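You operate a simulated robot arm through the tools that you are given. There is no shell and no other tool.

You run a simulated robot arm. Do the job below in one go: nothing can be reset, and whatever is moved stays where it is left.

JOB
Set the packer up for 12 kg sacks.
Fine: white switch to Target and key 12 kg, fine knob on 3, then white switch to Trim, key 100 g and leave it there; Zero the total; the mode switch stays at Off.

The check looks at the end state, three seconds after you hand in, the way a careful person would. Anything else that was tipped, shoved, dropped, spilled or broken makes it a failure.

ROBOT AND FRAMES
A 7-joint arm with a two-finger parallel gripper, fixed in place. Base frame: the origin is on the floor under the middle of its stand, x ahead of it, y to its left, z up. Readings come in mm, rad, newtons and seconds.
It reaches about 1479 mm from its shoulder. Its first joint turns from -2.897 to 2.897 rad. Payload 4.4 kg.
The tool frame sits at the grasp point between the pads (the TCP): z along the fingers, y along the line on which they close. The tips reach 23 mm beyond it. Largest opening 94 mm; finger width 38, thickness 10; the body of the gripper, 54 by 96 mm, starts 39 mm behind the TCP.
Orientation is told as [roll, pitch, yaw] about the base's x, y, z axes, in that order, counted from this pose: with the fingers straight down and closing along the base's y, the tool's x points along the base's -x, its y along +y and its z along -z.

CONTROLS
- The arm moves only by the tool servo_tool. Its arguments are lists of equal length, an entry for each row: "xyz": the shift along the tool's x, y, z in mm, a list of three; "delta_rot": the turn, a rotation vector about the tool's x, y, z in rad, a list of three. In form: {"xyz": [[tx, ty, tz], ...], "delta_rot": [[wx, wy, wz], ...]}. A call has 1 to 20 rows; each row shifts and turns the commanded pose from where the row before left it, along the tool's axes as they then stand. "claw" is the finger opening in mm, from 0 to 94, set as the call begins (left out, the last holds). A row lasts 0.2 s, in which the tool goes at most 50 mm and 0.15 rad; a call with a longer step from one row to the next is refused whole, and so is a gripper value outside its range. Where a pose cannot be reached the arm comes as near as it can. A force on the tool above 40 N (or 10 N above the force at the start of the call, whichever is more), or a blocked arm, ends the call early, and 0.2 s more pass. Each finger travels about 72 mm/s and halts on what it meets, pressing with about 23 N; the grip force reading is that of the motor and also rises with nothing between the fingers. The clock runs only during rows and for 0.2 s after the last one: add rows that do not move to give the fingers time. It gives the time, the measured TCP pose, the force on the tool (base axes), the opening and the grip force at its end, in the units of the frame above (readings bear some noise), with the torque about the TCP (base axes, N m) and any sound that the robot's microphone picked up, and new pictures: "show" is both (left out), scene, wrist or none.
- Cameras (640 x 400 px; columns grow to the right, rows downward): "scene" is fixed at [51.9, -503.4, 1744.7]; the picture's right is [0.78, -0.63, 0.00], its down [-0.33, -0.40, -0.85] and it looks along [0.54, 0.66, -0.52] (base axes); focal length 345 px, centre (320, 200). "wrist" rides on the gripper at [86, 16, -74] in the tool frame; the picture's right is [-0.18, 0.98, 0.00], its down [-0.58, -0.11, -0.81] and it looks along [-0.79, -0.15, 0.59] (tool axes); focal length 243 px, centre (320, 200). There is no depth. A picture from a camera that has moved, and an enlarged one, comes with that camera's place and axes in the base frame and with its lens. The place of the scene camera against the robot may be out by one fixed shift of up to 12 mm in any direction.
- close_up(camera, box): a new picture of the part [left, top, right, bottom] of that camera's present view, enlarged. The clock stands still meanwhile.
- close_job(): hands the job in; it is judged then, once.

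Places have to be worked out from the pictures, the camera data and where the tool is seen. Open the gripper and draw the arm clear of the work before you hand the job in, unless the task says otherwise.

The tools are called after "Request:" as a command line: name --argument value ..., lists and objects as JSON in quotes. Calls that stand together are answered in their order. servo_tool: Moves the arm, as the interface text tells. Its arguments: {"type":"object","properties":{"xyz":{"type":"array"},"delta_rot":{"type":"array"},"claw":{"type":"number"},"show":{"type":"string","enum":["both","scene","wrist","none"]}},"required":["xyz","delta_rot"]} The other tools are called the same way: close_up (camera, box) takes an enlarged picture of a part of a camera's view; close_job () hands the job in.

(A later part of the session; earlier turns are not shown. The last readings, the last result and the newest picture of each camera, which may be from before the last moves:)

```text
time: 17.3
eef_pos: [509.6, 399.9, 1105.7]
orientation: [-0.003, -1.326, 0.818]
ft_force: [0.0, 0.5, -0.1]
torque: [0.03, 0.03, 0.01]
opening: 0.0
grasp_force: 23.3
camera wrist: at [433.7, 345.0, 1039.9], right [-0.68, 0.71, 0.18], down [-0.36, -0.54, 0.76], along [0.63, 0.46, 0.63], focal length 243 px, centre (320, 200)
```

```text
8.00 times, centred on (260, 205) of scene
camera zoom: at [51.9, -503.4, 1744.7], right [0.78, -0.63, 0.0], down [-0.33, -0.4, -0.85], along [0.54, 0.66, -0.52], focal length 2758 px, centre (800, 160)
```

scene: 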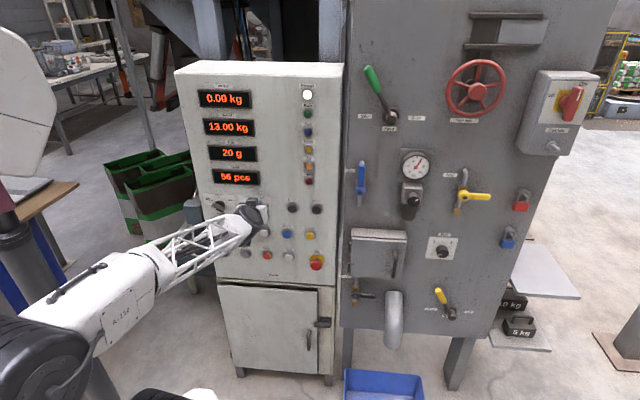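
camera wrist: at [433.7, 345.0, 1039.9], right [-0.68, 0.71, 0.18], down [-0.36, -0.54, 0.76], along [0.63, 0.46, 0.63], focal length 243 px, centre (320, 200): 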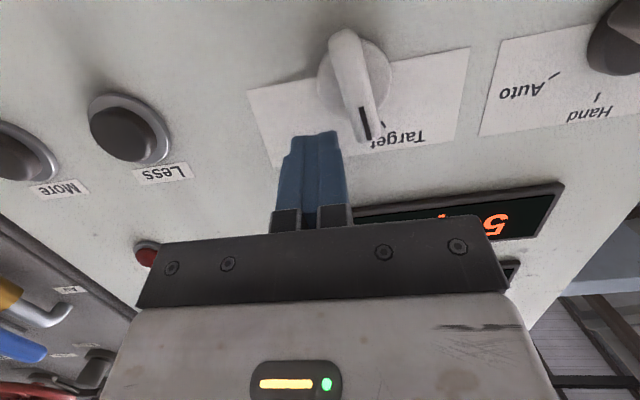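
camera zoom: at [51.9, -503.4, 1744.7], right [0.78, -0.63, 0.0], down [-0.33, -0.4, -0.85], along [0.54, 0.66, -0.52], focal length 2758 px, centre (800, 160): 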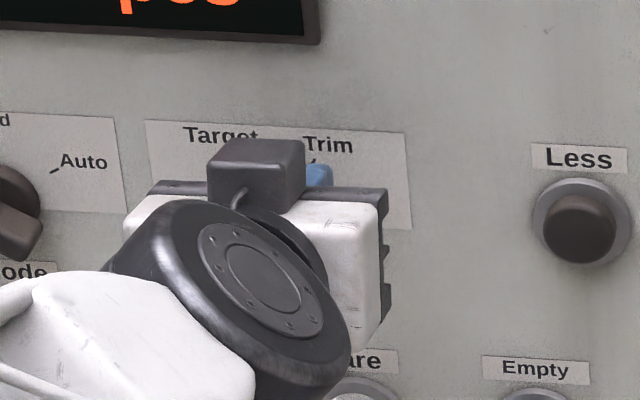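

Tracking is now exact and the fingertips sit just right of the lever's pointed end. I raise 6 mm for more leverage, go 12 mm deeper, then push left in small steps.

Request:
servo_tool --xyz '[[-5.8, 0, -1.5], [-2.9, -0.4, 11.8], [0, 4, 0], [0, 4, 0], [0, 3, 0], [0, 2, 0]]' --delta_rot '[[0, 0, 0], [0, 0, 0], [0, 0, 0], [0, 0, 0], [0, 0, 0], [0, 0, 0]]'

Request:
close_up --camera "wrist" --box '[200, 40, 440, 190]'

```text
time: 18.7
eef_pos: [508.7, 417.5, 1112.5]
orientation: [0.0, -1.325, 0.813]
ft_force: [8.8, -7.8, 5.6]
torque: [-0.07, -0.22, -0.23]
opening: 0.0
grasp_force: 22.3
camera wrist: at [433.3, 363.2, 1046.2], right [-0.68, 0.71, 0.18], down [-0.36, -0.54, 0.76], along [0.63, 0.45, 0.63], focal length 243 px, centre (320, 200)
```

scene: 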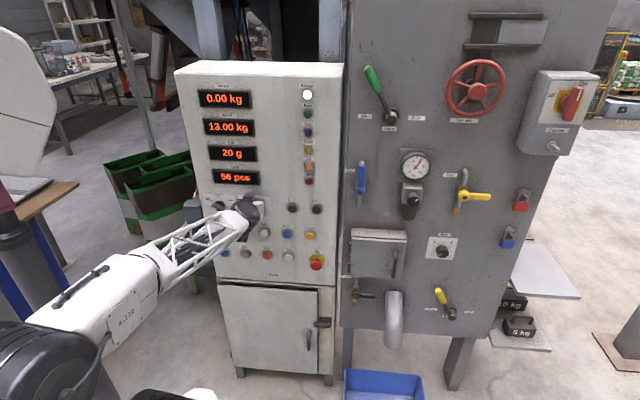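
wrist: 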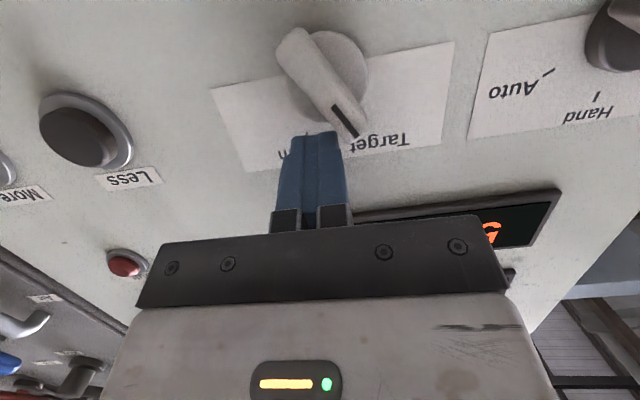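

```text
2.67 times, centred on (320, 115) of wrist
camera zoom: at [433.3, 363.2, 1046.2], right [-0.68, 0.71, 0.18], down [-0.36, -0.54, 0.76], along [0.63, 0.45, 0.63], focal length 647 px, centre (320, 427)
```

zoom: 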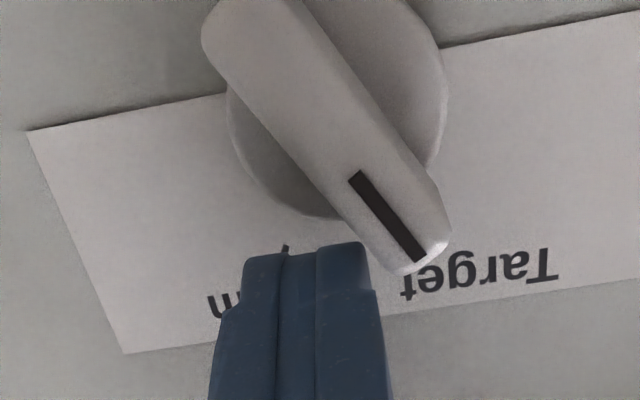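

The lever now points at Target (projected angle about −28°). I ease off to the right, back out along the tool axis, and check the switch in both views.

Request:
servo_tool --xyz '[[0, -5, 0], [0, -3, -8], [0, 0, -15], [0, 0, -15], [0, 0, -10]]' --delta_rot '[[0, 0, 0], [0, 0, 0], [0, 0, 0], [0, 0, 0], [0, 0, 0]]'

Request:
close_up --camera "scene" --box '[220, 180, 300, 230]'

Request:
close_up --camera "wrist" --box '[230, 20, 438, 150]'

```text
time: 19.9
eef_pos: [483.2, 380.0, 1123.4]
orientation: [0.0, -1.326, 0.815]
ft_force: [1.3, -0.7, -0.5]
torque: [-0.01, 0.01, 0.0]
opening: 0.0
grasp_force: 23.2
camera wrist: at [407.1, 323.8, 1057.3], right [-0.68, 0.71, 0.18], down [-0.36, -0.54, 0.76], along [0.63, 0.46, 0.63], focal length 243 px, centre (320, 200)
```

scene: 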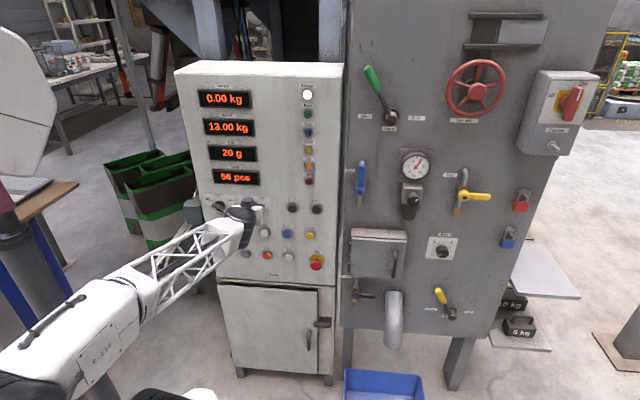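
wrist: 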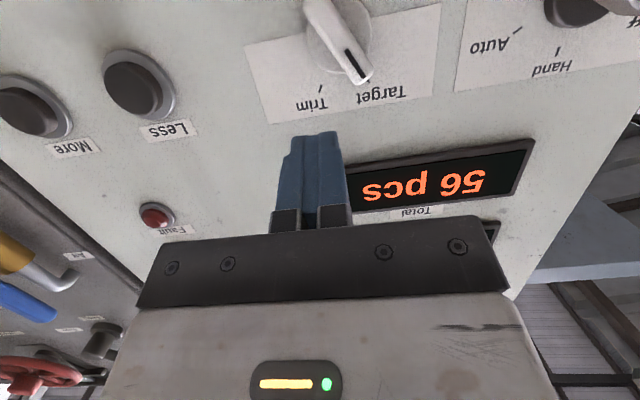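

```text
8.00 times, centred on (260, 205) of scene
camera zoom: at [51.9, -503.4, 1744.7], right [0.78, -0.63, 0.0], down [-0.33, -0.4, -0.85], along [0.54, 0.66, -0.52], focal length 2758 px, centre (800, 160)
```

zoom: 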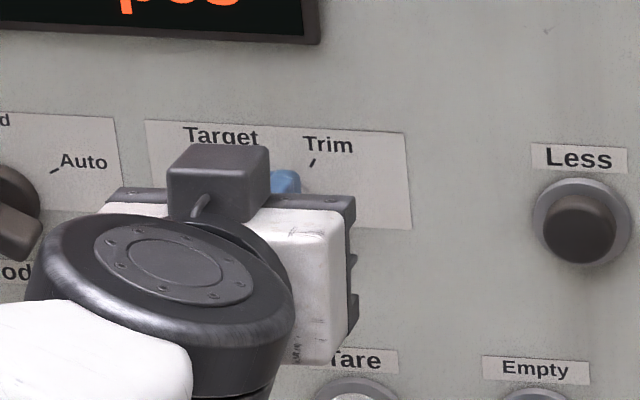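

```text
3.08 times, centred on (334, 85) of wrist
camera zoom: at [407.1, 323.8, 1057.3], right [-0.68, 0.71, 0.18], down [-0.36, -0.54, 0.76], along [0.63, 0.46, 0.63], focal length 746 px, centre (277, 554)
```

zoom: 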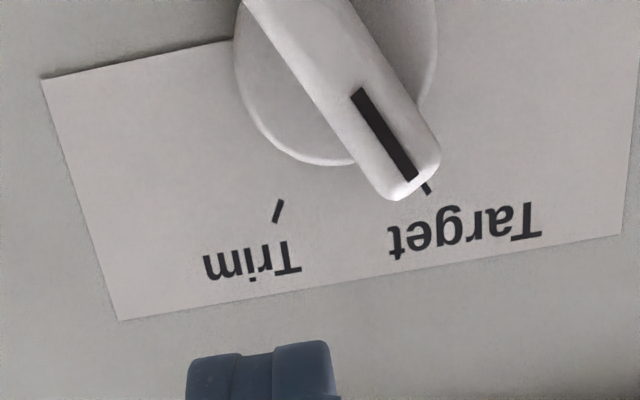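

The lever points exactly at the Target tick. Next I go to the Less button, which I place at about u=191, z=1078 with its face at w≈685; first I hover in front of it.

Request:
servo_tool --xyz '[[6.9, -19.7, 2.85], [6.9, -19.7, 2.85], [6.9, -19.7, 2.85], [6.9, -19.7, 2.85], [6.9, -19.7, 2.85], [7.0, -19.7, 2.85]]' --delta_rot '[[0, 0, 0], [0, 0, 0], [0, 0, 0], [0, 0, 0], [0, 0, 0], [0, 0, 0]]'

Request:
close_up --camera "scene" --box '[230, 180, 330, 242]'

Request:
close_up --camera "wrist" --box '[200, 20, 440, 170]'

```text
time: 21.3
eef_pos: [574.0, 303.4, 1079.6]
orientation: [-0.003, -1.326, 0.818]
ft_force: [0.7, 0.0, 0.3]
torque: [0.05, 0.01, 0.04]
opening: 0.1
grasp_force: 23.1
camera wrist: at [497.9, 247.9, 1013.4], right [-0.68, 0.71, 0.18], down [-0.36, -0.54, 0.76], along [0.63, 0.46, 0.63], focal length 243 px, centre (320, 200)
```

scene: 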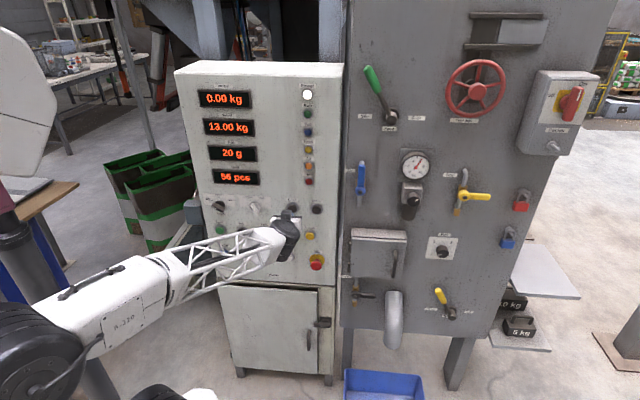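
wrist: 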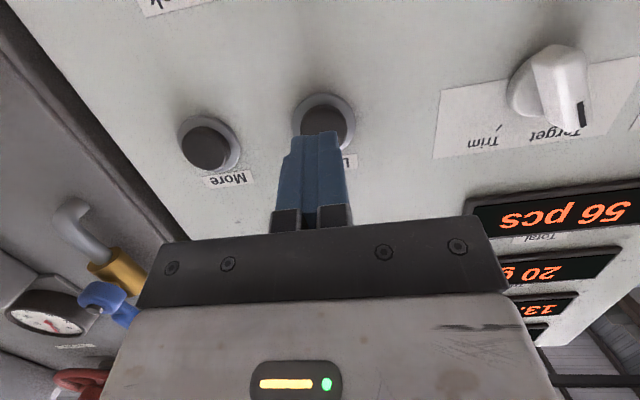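

```text
6.40 times, centred on (280, 211) of scene
camera zoom: at [51.9, -503.4, 1744.7], right [0.78, -0.63, 0.0], down [-0.33, -0.4, -0.85], along [0.54, 0.66, -0.52], focal length 2206 px, centre (576, 130)
```

zoom: 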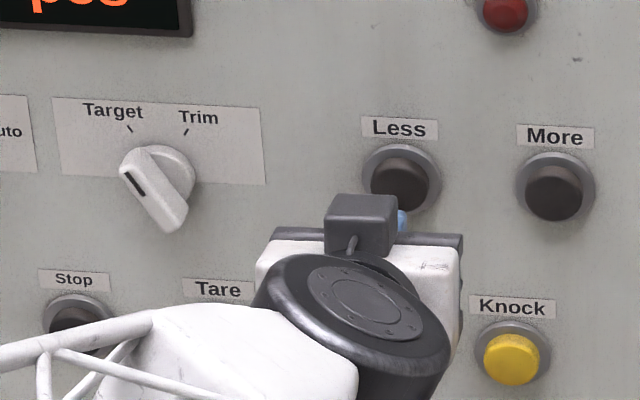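

```text
2.67 times, centred on (320, 95) of wrist
camera zoom: at [497.9, 247.9, 1013.4], right [-0.68, 0.71, 0.18], down [-0.36, -0.54, 0.76], along [0.63, 0.46, 0.63], focal length 647 px, centre (320, 480)
```

zoom: 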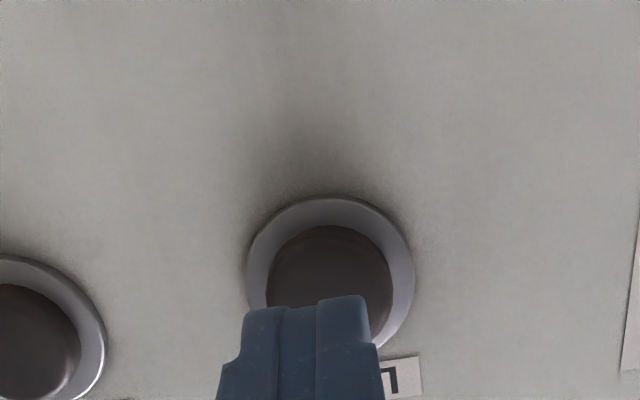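

The button face is at about (u=187, z=1076); I trim 3 mm left and come forward to just short of the cap.

Request:
servo_tool --xyz '[[-2.4, 1.5, 9.7], [-2.4, 1.5, 9.7], [-2.4, 0, 9.7]]' --delta_rot '[[0, 0, 0], [0, 0, 0], [0, 0, 0]]'

Request:
close_up --camera "wrist" --box '[200, 60, 440, 210]'

```text
time: 22.1
eef_pos: [591.1, 328.4, 1079.0]
orientation: [-0.003, -1.327, 0.818]
ft_force: [-0.1, 1.5, 0.0]
torque: [0.04, 0.01, 0.01]
opening: 0.1
grasp_force: 23.0
camera wrist: at [515.0, 271.5, 1012.9], right [-0.68, 0.71, 0.18], down [-0.36, -0.54, 0.76], along [0.63, 0.46, 0.63], focal length 243 px, centre (320, 200)
```

scene: 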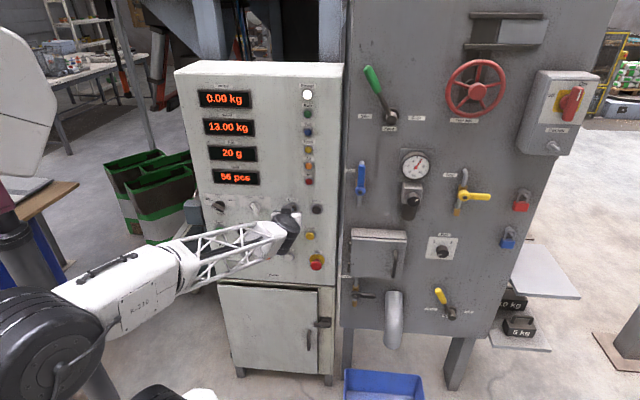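
wrist: 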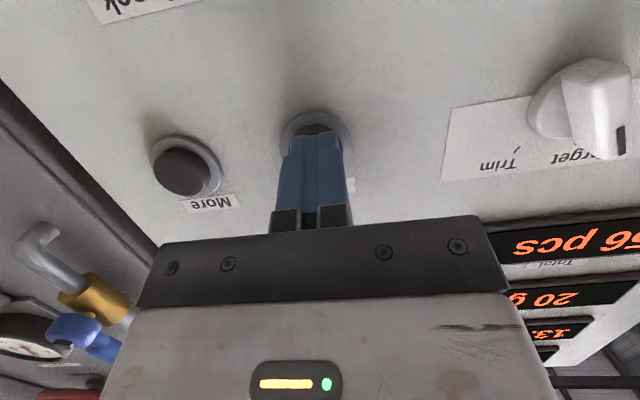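

```text
2.67 times, centred on (320, 135) of wrist
camera zoom: at [515.0, 271.5, 1012.9], right [-0.68, 0.71, 0.18], down [-0.36, -0.54, 0.76], along [0.63, 0.46, 0.63], focal length 647 px, centre (320, 373)
```

zoom: 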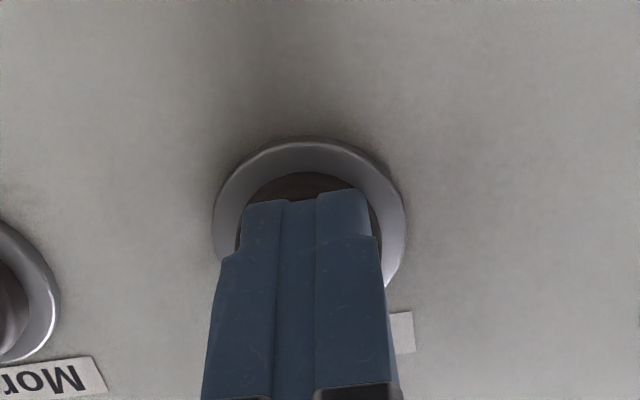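

The tip is now a few millimetres from the cap. I press in with 3 mm steps (12 mm in all) and withdraw at once, to learn the stroke and step size.

Request:
servo_tool --xyz '[[-0.7, 0, 2.9], [-0.7, 0, 2.9], [-0.7, 0, 2.9], [-0.7, 0, 2.9], [1.4, 0, -5.8], [1.4, 0, -5.8]]' --delta_rot '[[0, 0, 0], [0, 0, 0], [0, 0, 0], [0, 0, 0], [0, 0, 0], [0, 0, 0]]'

Request:
close_up --camera "scene" --box '[190, 80, 270, 200]'

```text
time: 23.5
eef_pos: [591.4, 327.0, 1077.2]
orientation: [-0.006, -1.325, 0.82]
ft_force: [-1.5, -0.9, 0.6]
torque: [0.02, -0.01, 0.01]
opening: 0.0
grasp_force: 23.0
heard: click
camera wrist: at [515.4, 271.9, 1011.6], right [-0.68, 0.71, 0.18], down [-0.36, -0.54, 0.76], along [0.63, 0.46, 0.63], focal length 243 px, centre (320, 200)
```

scene: 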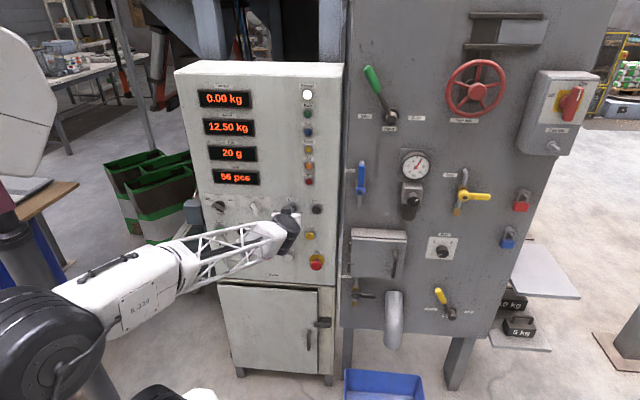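
wrist: 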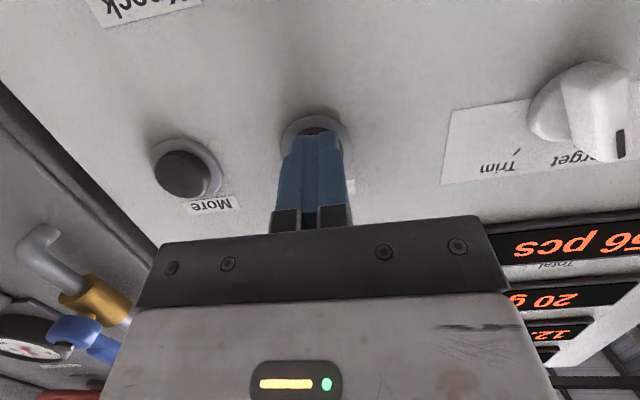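

```text
3.33 times, centred on (230, 140) of scene
camera zoom: at [51.9, -503.4, 1744.7], right [0.78, -0.63, 0.0], down [-0.33, -0.4, -0.85], along [0.54, 0.66, -0.52], focal length 1149 px, centre (620, 400)
```

zoom: 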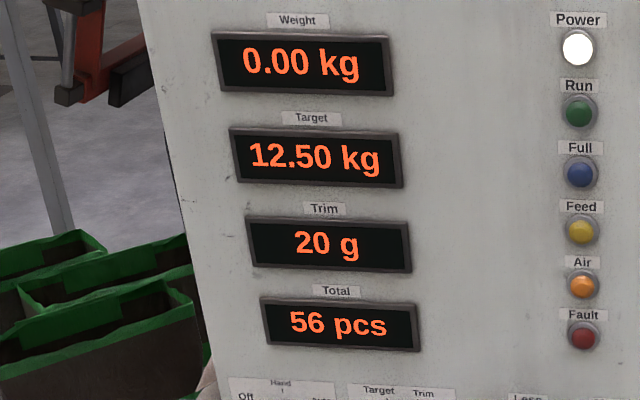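

One click took Target from 13.00 to 12.50 kg, so the step is 0.5 kg. I give exactly the same press once more.

Request:
servo_tool --xyz '[[-0.9, 0, 2.9], [-0.9, 0, 2.9], [-0.7, 0, 2.9], [-0.7, 0, 2.9], [1.4, 0, -5.8], [1.4, 0, -5.8]]' --delta_rot '[[0, 0, 0], [0, 0, 0], [0, 0, 0], [0, 0, 0], [0, 0, 0], [0, 0, 0]]'

Request:
close_up --camera "scene" --box '[190, 80, 270, 200]'

```text
time: 24.9
eef_pos: [591.7, 329.4, 1077.5]
orientation: [-0.004, -1.327, 0.818]
ft_force: [-0.4, -1.3, 0.9]
torque: [-0.01, -0.02, 0.01]
opening: 0.1
grasp_force: 22.4
heard: click
camera wrist: at [516.0, 272.1, 1012.0], right [-0.69, 0.71, 0.18], down [-0.36, -0.54, 0.76], along [0.63, 0.46, 0.63], focal length 243 px, centre (320, 200)
```

scene: 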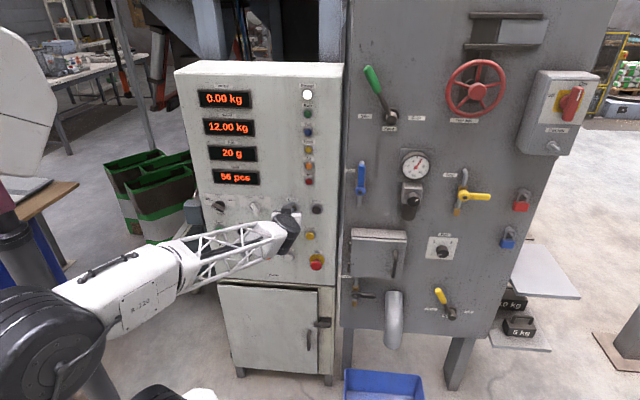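
wrist: 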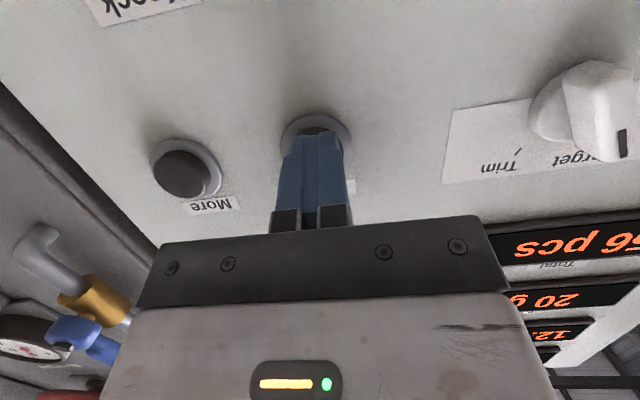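

```text
3.33 times, centred on (230, 140) of scene
camera zoom: at [51.9, -503.4, 1744.7], right [0.78, -0.63, 0.0], down [-0.33, -0.4, -0.85], along [0.54, 0.66, -0.52], focal length 1149 px, centre (620, 400)
```

zoom: 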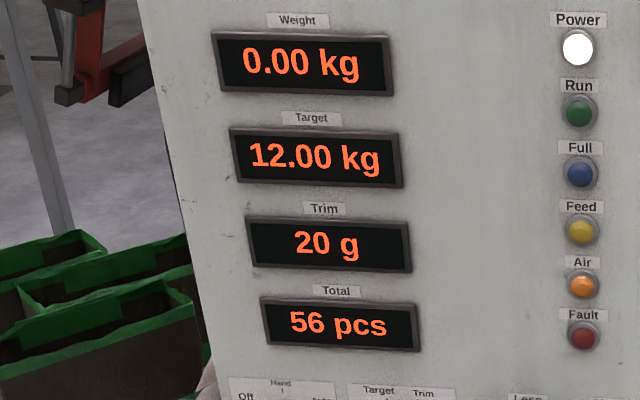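

Target reads 12.00 kg. Now I back off from the panel and start moving right toward the Fine knob (roughly u≈730, z≈940), keeping well in front of everything.

Request:
servo_tool --xyz '[[5.8, 0.8, -22.9], [5.8, 0.8, -22.9], [5.8, 0.8, -22.9], [0.3, -38.5, -1.2], [0.3, -38.5, -1.2], [0.3, -38.5, -1.2], [0.3, -38.5, -1.2], [0.3, -38.5, -1.2], [0.3, -38.5, -1.2], [0.3, -38.5, -1.2]]' --delta_rot '[[0, 0, 0], [0, 0, 0], [0, 0, 0], [0, 0, 0], [0, 0, 0], [0, 0, 0], [0, 0, 0], [0, 0, 0], [0, 0, 0], [0, 0, 0]]'

```text
time: 27.1
eef_pos: [731.9, 83.1, 1078.5]
orientation: [-0.005, -1.325, 0.817]
ft_force: [-0.5, -0.3, 0.5]
torque: [-0.01, 0.02, 0.01]
opening: 0.0
grasp_force: 23.0
camera wrist: at [656.1, 27.4, 1012.6], right [-0.68, 0.71, 0.18], down [-0.36, -0.54, 0.76], along [0.63, 0.46, 0.63], focal length 243 px, centre (320, 200)
```

scene: 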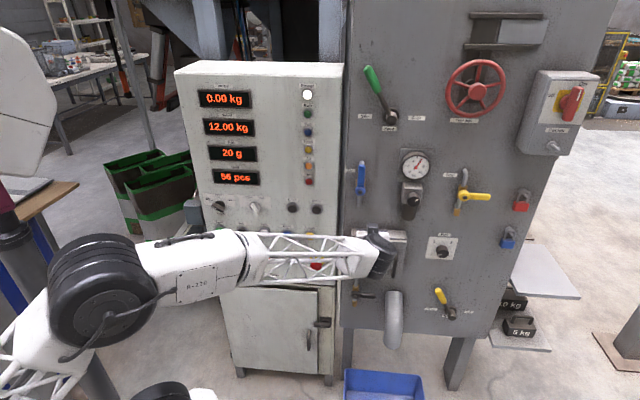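
wrist: 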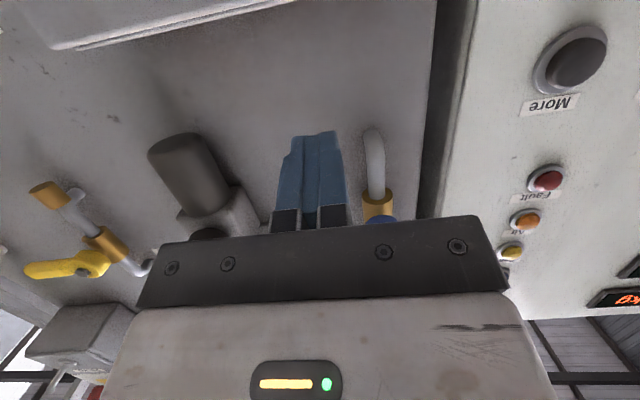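

The move tracks well; the grey panel is set back slightly. I continue right another 270 mm, a little lower and further back, to end in front of the Fine knob.

Request:
servo_tool --xyz '[[9.2, -38.5, -1.35], [9.2, -38.5, -1.35], [9.2, -38.5, -1.35], [9.2, -38.5, -1.35], [9.2, -38.5, -1.35], [9.2, -38.5, -1.35], [9.0, -38.5, -1.35]]' --delta_rot '[[0, 0, 0], [0, 0, 0], [0, 0, 0], [0, 0, 0], [0, 0, 0], [0, 0, 0], [0, 0, 0]]' --claw 70

Request:
close_up --camera "scene" --box '[390, 215, 490, 277]'

```text
time: 28.7
eef_pos: [911.3, -118.0, 1020.0]
orientation: [-0.003, -1.327, 0.819]
ft_force: [-0.5, -0.8, 0.6]
torque: [-0.01, -0.06, 0.0]
opening: 70.0
grasp_force: 0.1
camera wrist: at [834.6, -173.3, 954.1], right [-0.68, 0.71, 0.18], down [-0.36, -0.54, 0.76], along [0.63, 0.46, 0.63], focal length 243 px, centre (320, 200)
```

scene: 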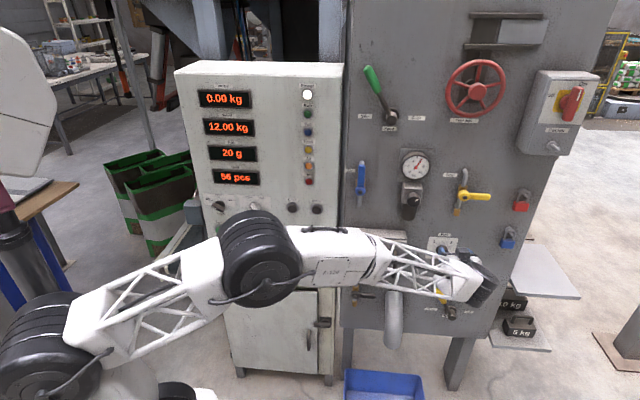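
wrist: 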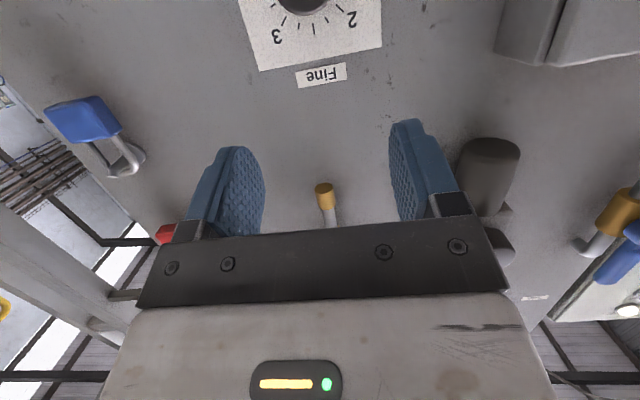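

```text
6.40 times, centred on (440, 246) of scene
camera zoom: at [51.9, -503.4, 1744.7], right [0.78, -0.63, 0.0], down [-0.33, -0.4, -0.85], along [0.54, 0.66, -0.52], focal length 2206 px, centre (-448, -94)
```

zoom: 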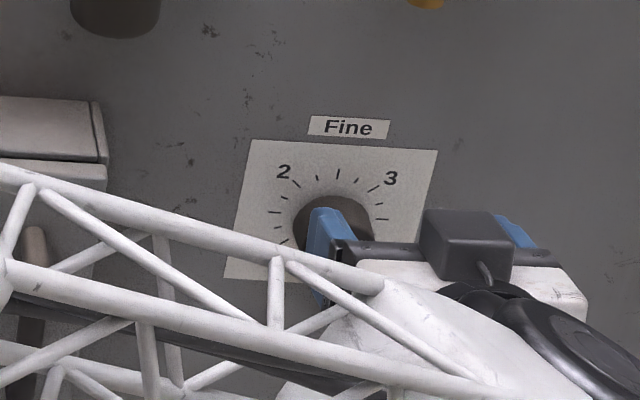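

The arm is in front of the Fine knob, which lies lower (z≈945). I lower 75 mm to get it into view on the tool axis.

Request:
servo_tool --xyz '[[18.2, 0, 4.6], [18.2, 0, 4.6], [18.2, 0, 4.6], [18.2, 0, 4.6]]' --delta_rot '[[0, 0, 0], [0, 0, 0], [0, 0, 0], [0, 0, 0]]'

Request:
close_up --camera "wrist" --box '[200, 0, 440, 150]'

Request:
close_up --camera "scene" --box '[410, 225, 490, 275]'

```text
time: 29.7
eef_pos: [909.7, -118.1, 943.2]
orientation: [-0.003, -1.327, 0.818]
ft_force: [0.2, 0.9, 0.2]
torque: [0.0, 0.04, -0.02]
opening: 70.2
grasp_force: 0.1
camera wrist: at [834.2, -173.3, 879.1], right [-0.68, 0.71, 0.18], down [-0.36, -0.54, 0.76], along [0.63, 0.46, 0.63], focal length 243 px, centre (320, 200)
```

scene: 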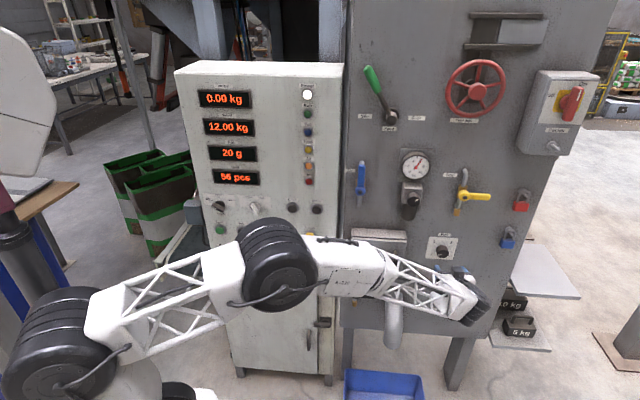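
wrist: 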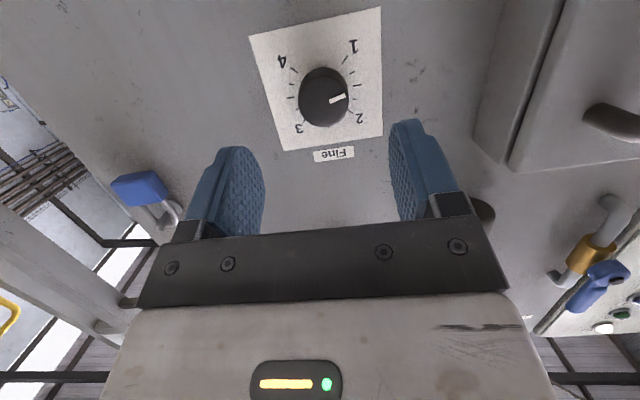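

```text
2.67 times, centred on (320, 75) of wrist
camera zoom: at [834.2, -173.3, 879.1], right [-0.68, 0.71, 0.18], down [-0.36, -0.54, 0.76], along [0.63, 0.46, 0.63], focal length 647 px, centre (320, 533)
```

zoom: 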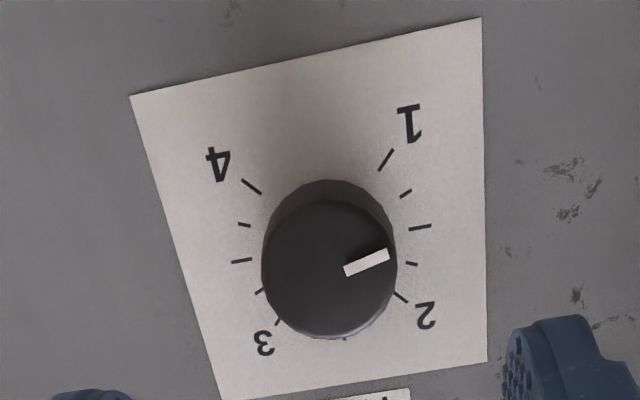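

```text
8.00 times, centred on (450, 250) of scene
camera zoom: at [51.9, -503.4, 1744.7], right [0.78, -0.63, 0.0], down [-0.33, -0.4, -0.85], along [0.54, 0.66, -0.52], focal length 2758 px, centre (-720, -200)
```

zoom: 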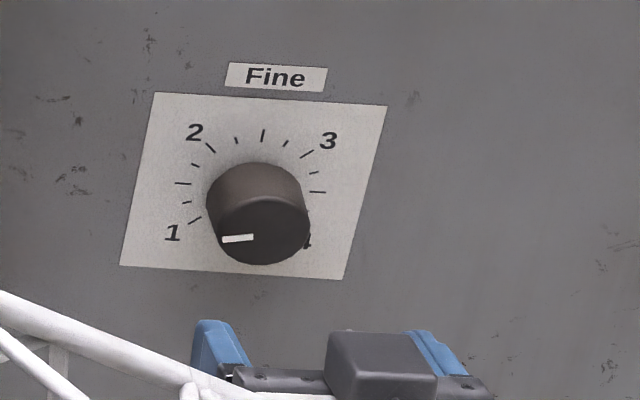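

From the wrist view: knob axis at u≈723, z≈942, diameter ≈42 mm, front at w≈675, panel at ≈701; marks are 90° apart (1 at −135°, 3 at +45°) and the pointer is now near −97°, so about 142° clockwise is needed, in two grips. I correct the heading to 45° and pre-roll about −36° about the panel normal, still clear.

Request:
servo_tool --xyz '[[0, 0, 0], [0, 0, 0], [0, 0, 0], [0, 0, 0], [0, 0, 0], [0, 0, 0]]' --delta_rot '[[0.031, 0, 0.0078], [0.0303, 0, -0.122], [0.0303, 0, -0.122], [0.0303, 0, -0.122], [0.0303, 0, -0.122], [0.0303, 0, -0.122]]'

Request:
close_up --camera "wrist" --box '[200, 0, 440, 150]'

```text
time: 31.1
eef_pos: [911.4, -116.6, 944.4]
orientation: [-1.251, -0.9, 1.955]
ft_force: [0.2, -0.4, 0.4]
torque: [-0.03, 0.01, -0.03]
opening: 70.1
grasp_force: 0.0
camera wrist: at [862.7, -200.3, 881.5], right [-0.6, 0.67, -0.44], down [-0.71, -0.2, 0.68], along [0.37, 0.72, 0.59], focal length 243 px, centre (320, 200)
```

scene: 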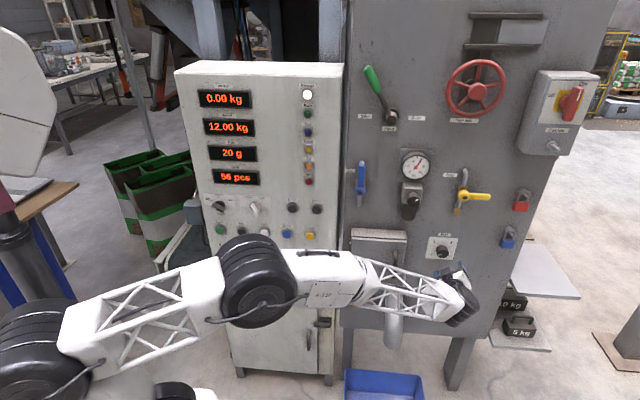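
wrist: 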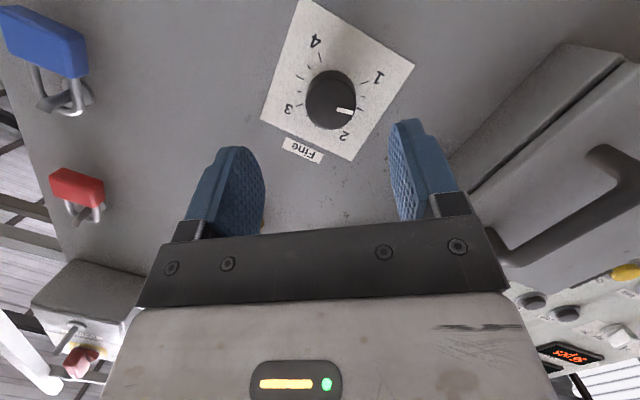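

```text
2.67 times, centred on (320, 75) of wrist
camera zoom: at [862.7, -200.3, 881.5], right [-0.6, 0.67, -0.44], down [-0.71, -0.2, 0.68], along [0.37, 0.72, 0.59], focal length 647 px, centre (320, 533)
```

zoom: 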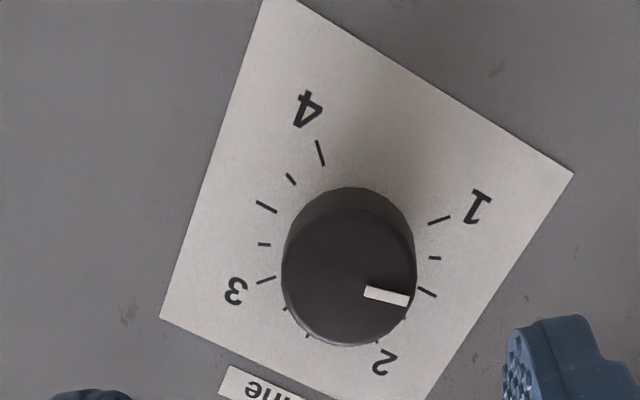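

The pre-roll tracked exactly, and this second view confirms the axis at (u≈722.5, z≈942.4), front face near w≈667–672, pointer near −100°. I advance 71 mm with the fingers open 70 mm, stopping just before the knob, to check centring.

Request:
servo_tool --xyz '[[-2.54, 0.45, 9.85], [-2.54, 0.45, 9.85], [-2.54, 0.45, 9.85], [-2.54, 0.45, 9.85], [-2.54, 0.45, 9.85], [-2.54, 0.45, 9.85], [-2.54, 0.45, 9.85]]' --delta_rot '[[0, 0, 0], [0, 0, 0], [0, 0, 0], [0, 0, 0], [0, 0, 0], [0, 0, 0], [0, 0, 0]]'

Request:
close_up --camera "wrist" --box '[180, 30, 460, 205]'

Request:
close_up --camera "scene" --box '[410, 225, 490, 275]'

```text
time: 32.7
eef_pos: [959.2, -65.0, 942.9]
orientation: [-1.249, -0.903, 1.952]
ft_force: [0.7, 0.1, -0.6]
torque: [-0.04, -0.02, -0.01]
opening: 69.8
grasp_force: 0.0
camera wrist: at [911.1, -146.8, 879.9], right [-0.6, 0.67, -0.43], down [-0.71, -0.2, 0.68], along [0.37, 0.72, 0.59], focal length 243 px, centre (320, 200)
```

scene: 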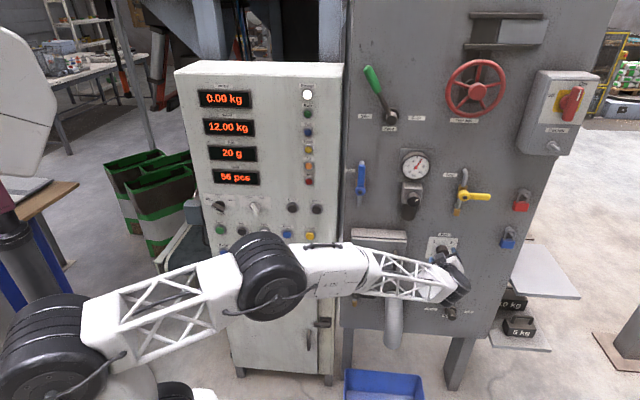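
wrist: 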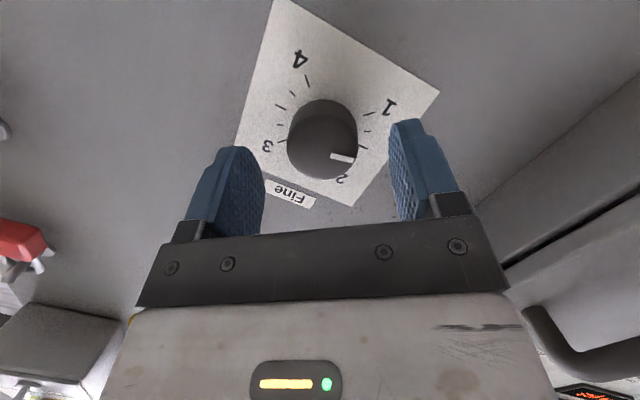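

```text
2.29 times, centred on (320, 118) of wrist
camera zoom: at [911.1, -146.8, 879.9], right [-0.6, 0.67, -0.43], down [-0.71, -0.2, 0.68], along [0.37, 0.72, 0.59], focal length 555 px, centre (320, 389)
```

zoom: 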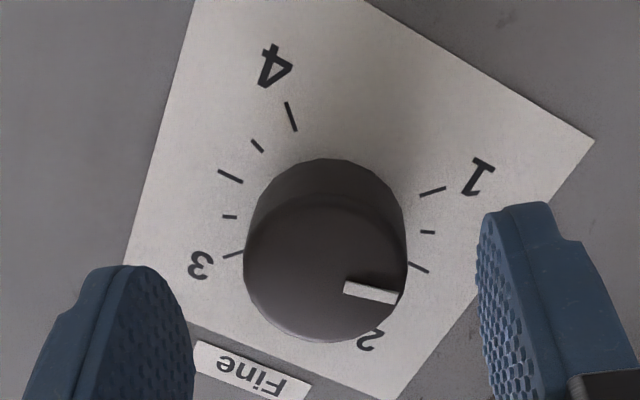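

```text
8.00 times, centred on (450, 250) of scene
camera zoom: at [51.9, -503.4, 1744.7], right [0.78, -0.63, 0.0], down [-0.33, -0.4, -0.85], along [0.54, 0.66, -0.52], focal length 2758 px, centre (-720, -200)
```

zoom: 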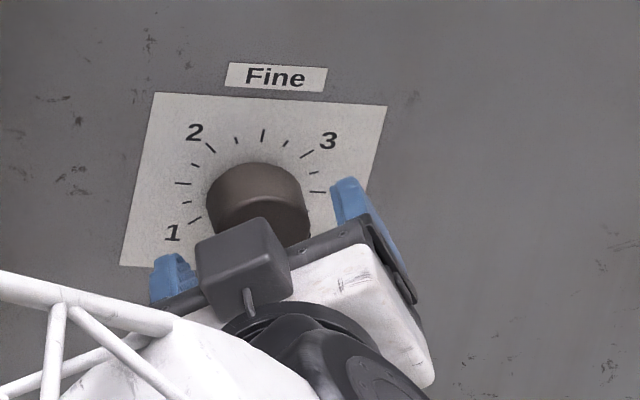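

The knob is centred between the pads. I advance the remaining 31 mm so the pads overlap the knob by about 19 mm, leaving 10 mm to the plate.

Request:
servo_tool --xyz '[[-2.54, 0.45, 10.15], [-2.54, 0.45, 10.15], [-2.54, 0.45, 10.15]]' --delta_rot '[[0, 0, 0], [0, 0, 0], [0, 0, 0]]'

Request:
close_up --camera "wrist" --box '[180, 50, 460, 225]'

```text
time: 33.5
eef_pos: [978.7, -42.5, 941.9]
orientation: [-1.251, -0.903, 1.954]
ft_force: [-31.7, -15.6, 8.3]
torque: [0.26, 0.51, 1.55]
opening: 71.5
grasp_force: 2.3
camera wrist: at [931.2, -124.6, 879.1], right [-0.6, 0.67, -0.43], down [-0.71, -0.2, 0.68], along [0.37, 0.72, 0.59], focal length 243 px, centre (320, 200)
```

scene: 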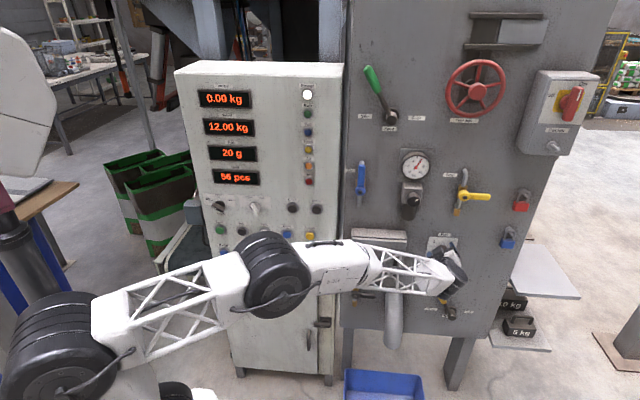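
wrist: 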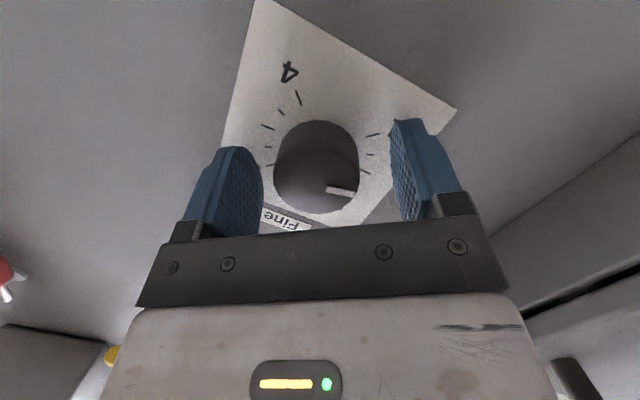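

```text
2.29 times, centred on (320, 138) of wrist
camera zoom: at [931.2, -124.6, 879.1], right [-0.6, 0.67, -0.43], down [-0.71, -0.2, 0.68], along [0.37, 0.72, 0.59], focal length 555 px, centre (320, 343)
```

zoom: 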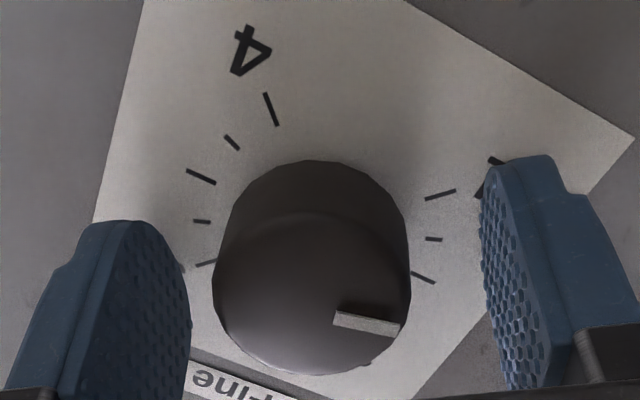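

The tips have met the plate (36 N), so the grey face is nearer than thought, about w≈689. I back off 7 mm right away and lower about 1.5 mm to match the corrected axis (z≈940.5).

Request:
servo_tool --xyz '[[1.7, 0, -6.8], [1.2, 0.9, 0.3], [0, 0, 0]]' --delta_rot '[[0, 0, 0], [0, 0, 0], [0, 0, 0]]'

Request:
close_up --camera "wrist" --box '[180, 50, 460, 225]'

Request:
close_up --camera "scene" --box '[410, 225, 490, 275]'

```text
time: 34.3
eef_pos: [975.2, -47.4, 939.0]
orientation: [-1.249, -0.902, 1.954]
ft_force: [-0.2, 0.6, -0.4]
torque: [0.0, 0.0, -0.01]
opening: 69.9
grasp_force: 0.1
camera wrist: at [926.7, -129.6, 877.3], right [-0.6, 0.67, -0.43], down [-0.71, -0.2, 0.68], along [0.37, 0.72, 0.59], focal length 243 px, centre (320, 200)
```

scene: 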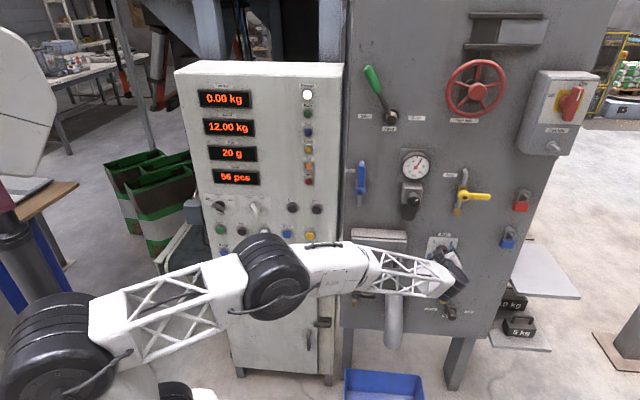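
wrist: 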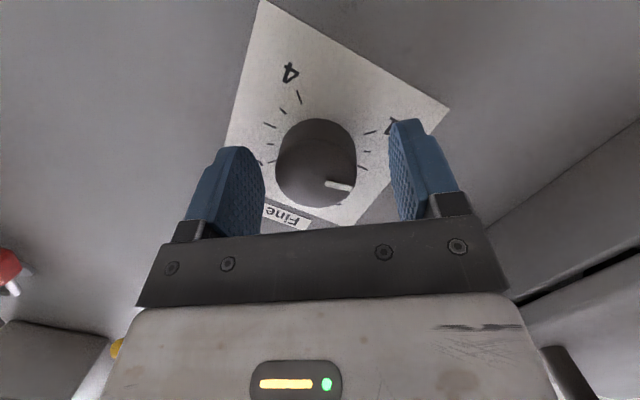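

```text
2.29 times, centred on (320, 138) of wrist
camera zoom: at [926.7, -129.6, 877.3], right [-0.6, 0.67, -0.43], down [-0.71, -0.2, 0.68], along [0.37, 0.72, 0.59], focal length 555 px, centre (320, 343)
```

zoom: 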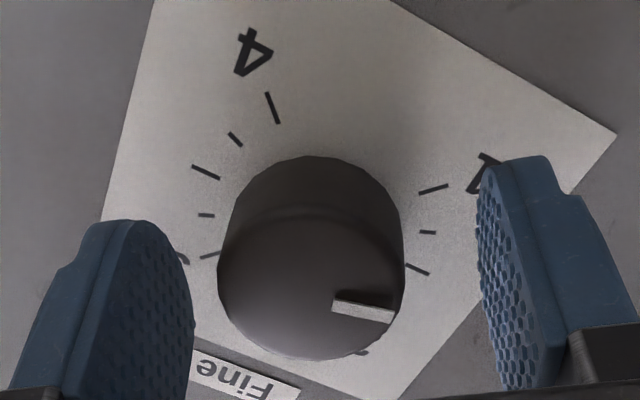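

```text
8.00 times, centred on (450, 250) of scene
camera zoom: at [51.9, -503.4, 1744.7], right [0.78, -0.63, 0.0], down [-0.33, -0.4, -0.85], along [0.54, 0.66, -0.52], focal length 2758 px, centre (-720, -200)
```

zoom: 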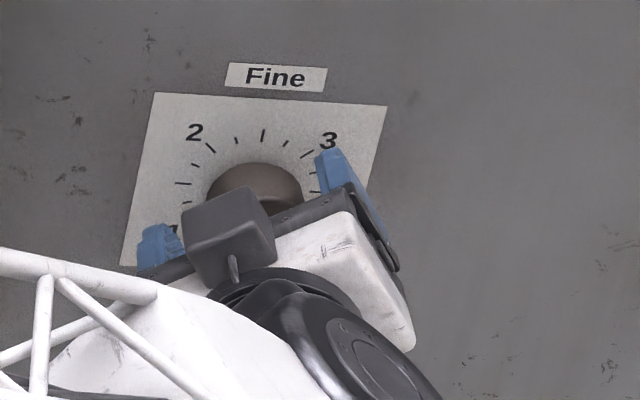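

Contact is released (force ≈0). The knob sits about 1.7 mm toward tool −y, so I shift that much and close the fingers on the knob.

Request:
servo_tool --xyz '[[0, -1.7, 0], [0, 0, 0], [0, 0, 0], [0, 0, 0]]' --delta_rot '[[0, 0, 0], [0, 0, 0], [0, 0, 0], [0, 0, 0]]' --claw 25

Request:
close_up --camera "wrist" --box '[180, 50, 460, 225]'

```text
time: 35.3
eef_pos: [975.8, -46.8, 941.3]
orientation: [-1.25, -0.902, 1.951]
ft_force: [1.0, -1.7, 2.4]
torque: [0.09, -0.09, 0.01]
opening: 41.2
grasp_force: 44.9
camera wrist: at [927.7, -130.5, 878.7], right [-0.6, 0.67, -0.43], down [-0.71, -0.2, 0.68], along [0.37, 0.72, 0.59], focal length 243 px, centre (320, 200)
```

scene: 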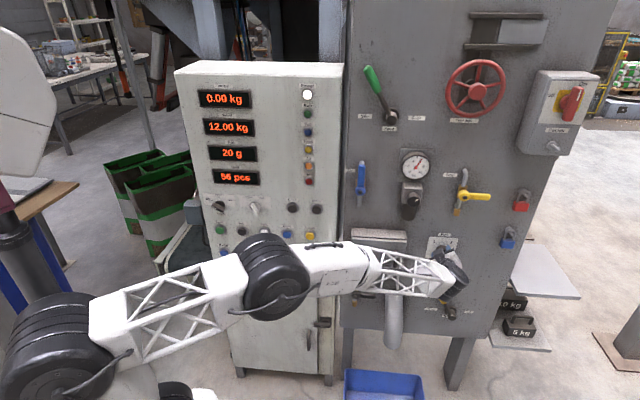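
wrist: 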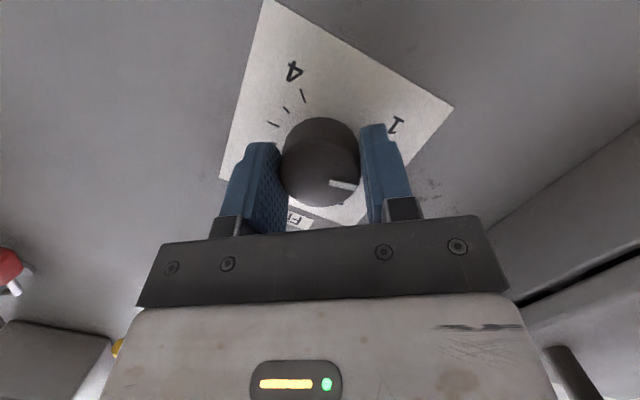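

```text
2.29 times, centred on (320, 138) of wrist
camera zoom: at [927.7, -130.5, 878.7], right [-0.6, 0.67, -0.43], down [-0.71, -0.2, 0.68], along [0.37, 0.72, 0.59], focal length 555 px, centre (320, 343)
```

zoom: 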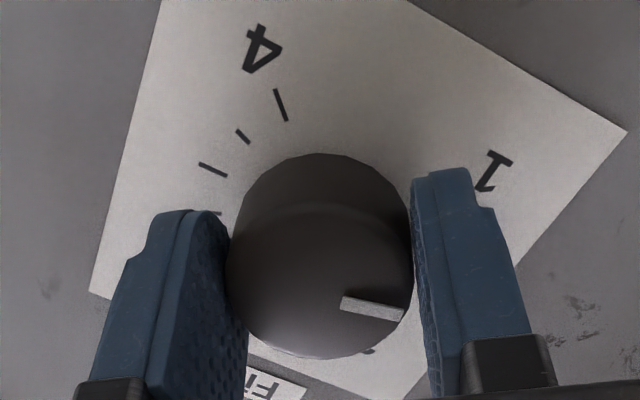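

The knob is gripped (opening 41.2 mm, light forces). I begin turning clockwise about the panel normal, 0.36 rad first, checking force and that the knob follows.

Request:
servo_tool --xyz '[[0, 0, 0], [0, 0, 0], [0, 0, 0]]' --delta_rot '[[-0.029, 0, 0.1165], [-0.029, 0, 0.1165], [-0.029, 0, 0.1165]]'

Request:
close_up --camera "wrist" --box '[180, 50, 460, 225]'

```text
time: 36.1
eef_pos: [976.3, -46.8, 942.4]
orientation: [-0.851, -1.21, 1.6]
ft_force: [-9.7, -4.6, 10.5]
torque: [0.64, -0.61, 0.48]
opening: 41.0
grasp_force: 44.8
camera wrist: at [911.4, -113.9, 873.8], right [-0.67, 0.74, -0.09], down [-0.52, -0.38, 0.76], along [0.53, 0.56, 0.64], focal length 243 px, centre (320, 200)
```

scene: 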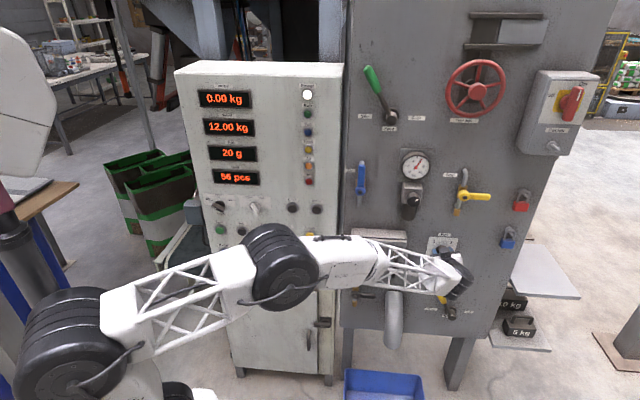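
wrist: 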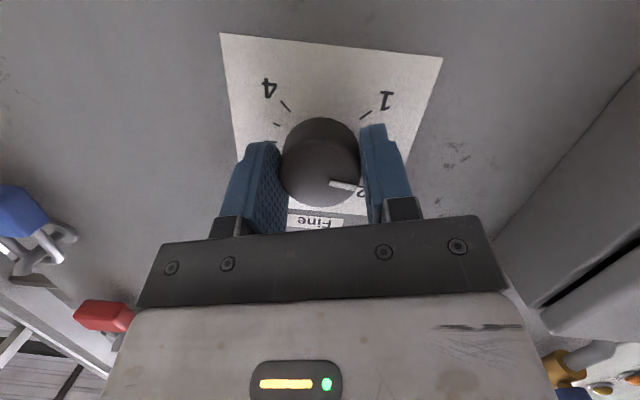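

```text
2.29 times, centred on (320, 138) of wrist
camera zoom: at [911.4, -113.9, 873.8], right [-0.67, 0.74, -0.09], down [-0.52, -0.38, 0.76], along [0.53, 0.56, 0.64], focal length 555 px, centre (320, 343)
```

zoom: 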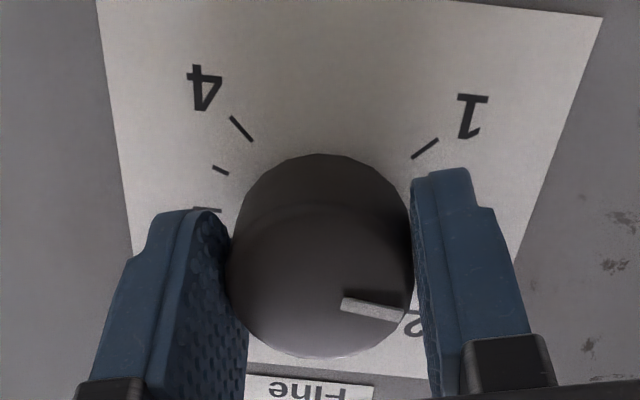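

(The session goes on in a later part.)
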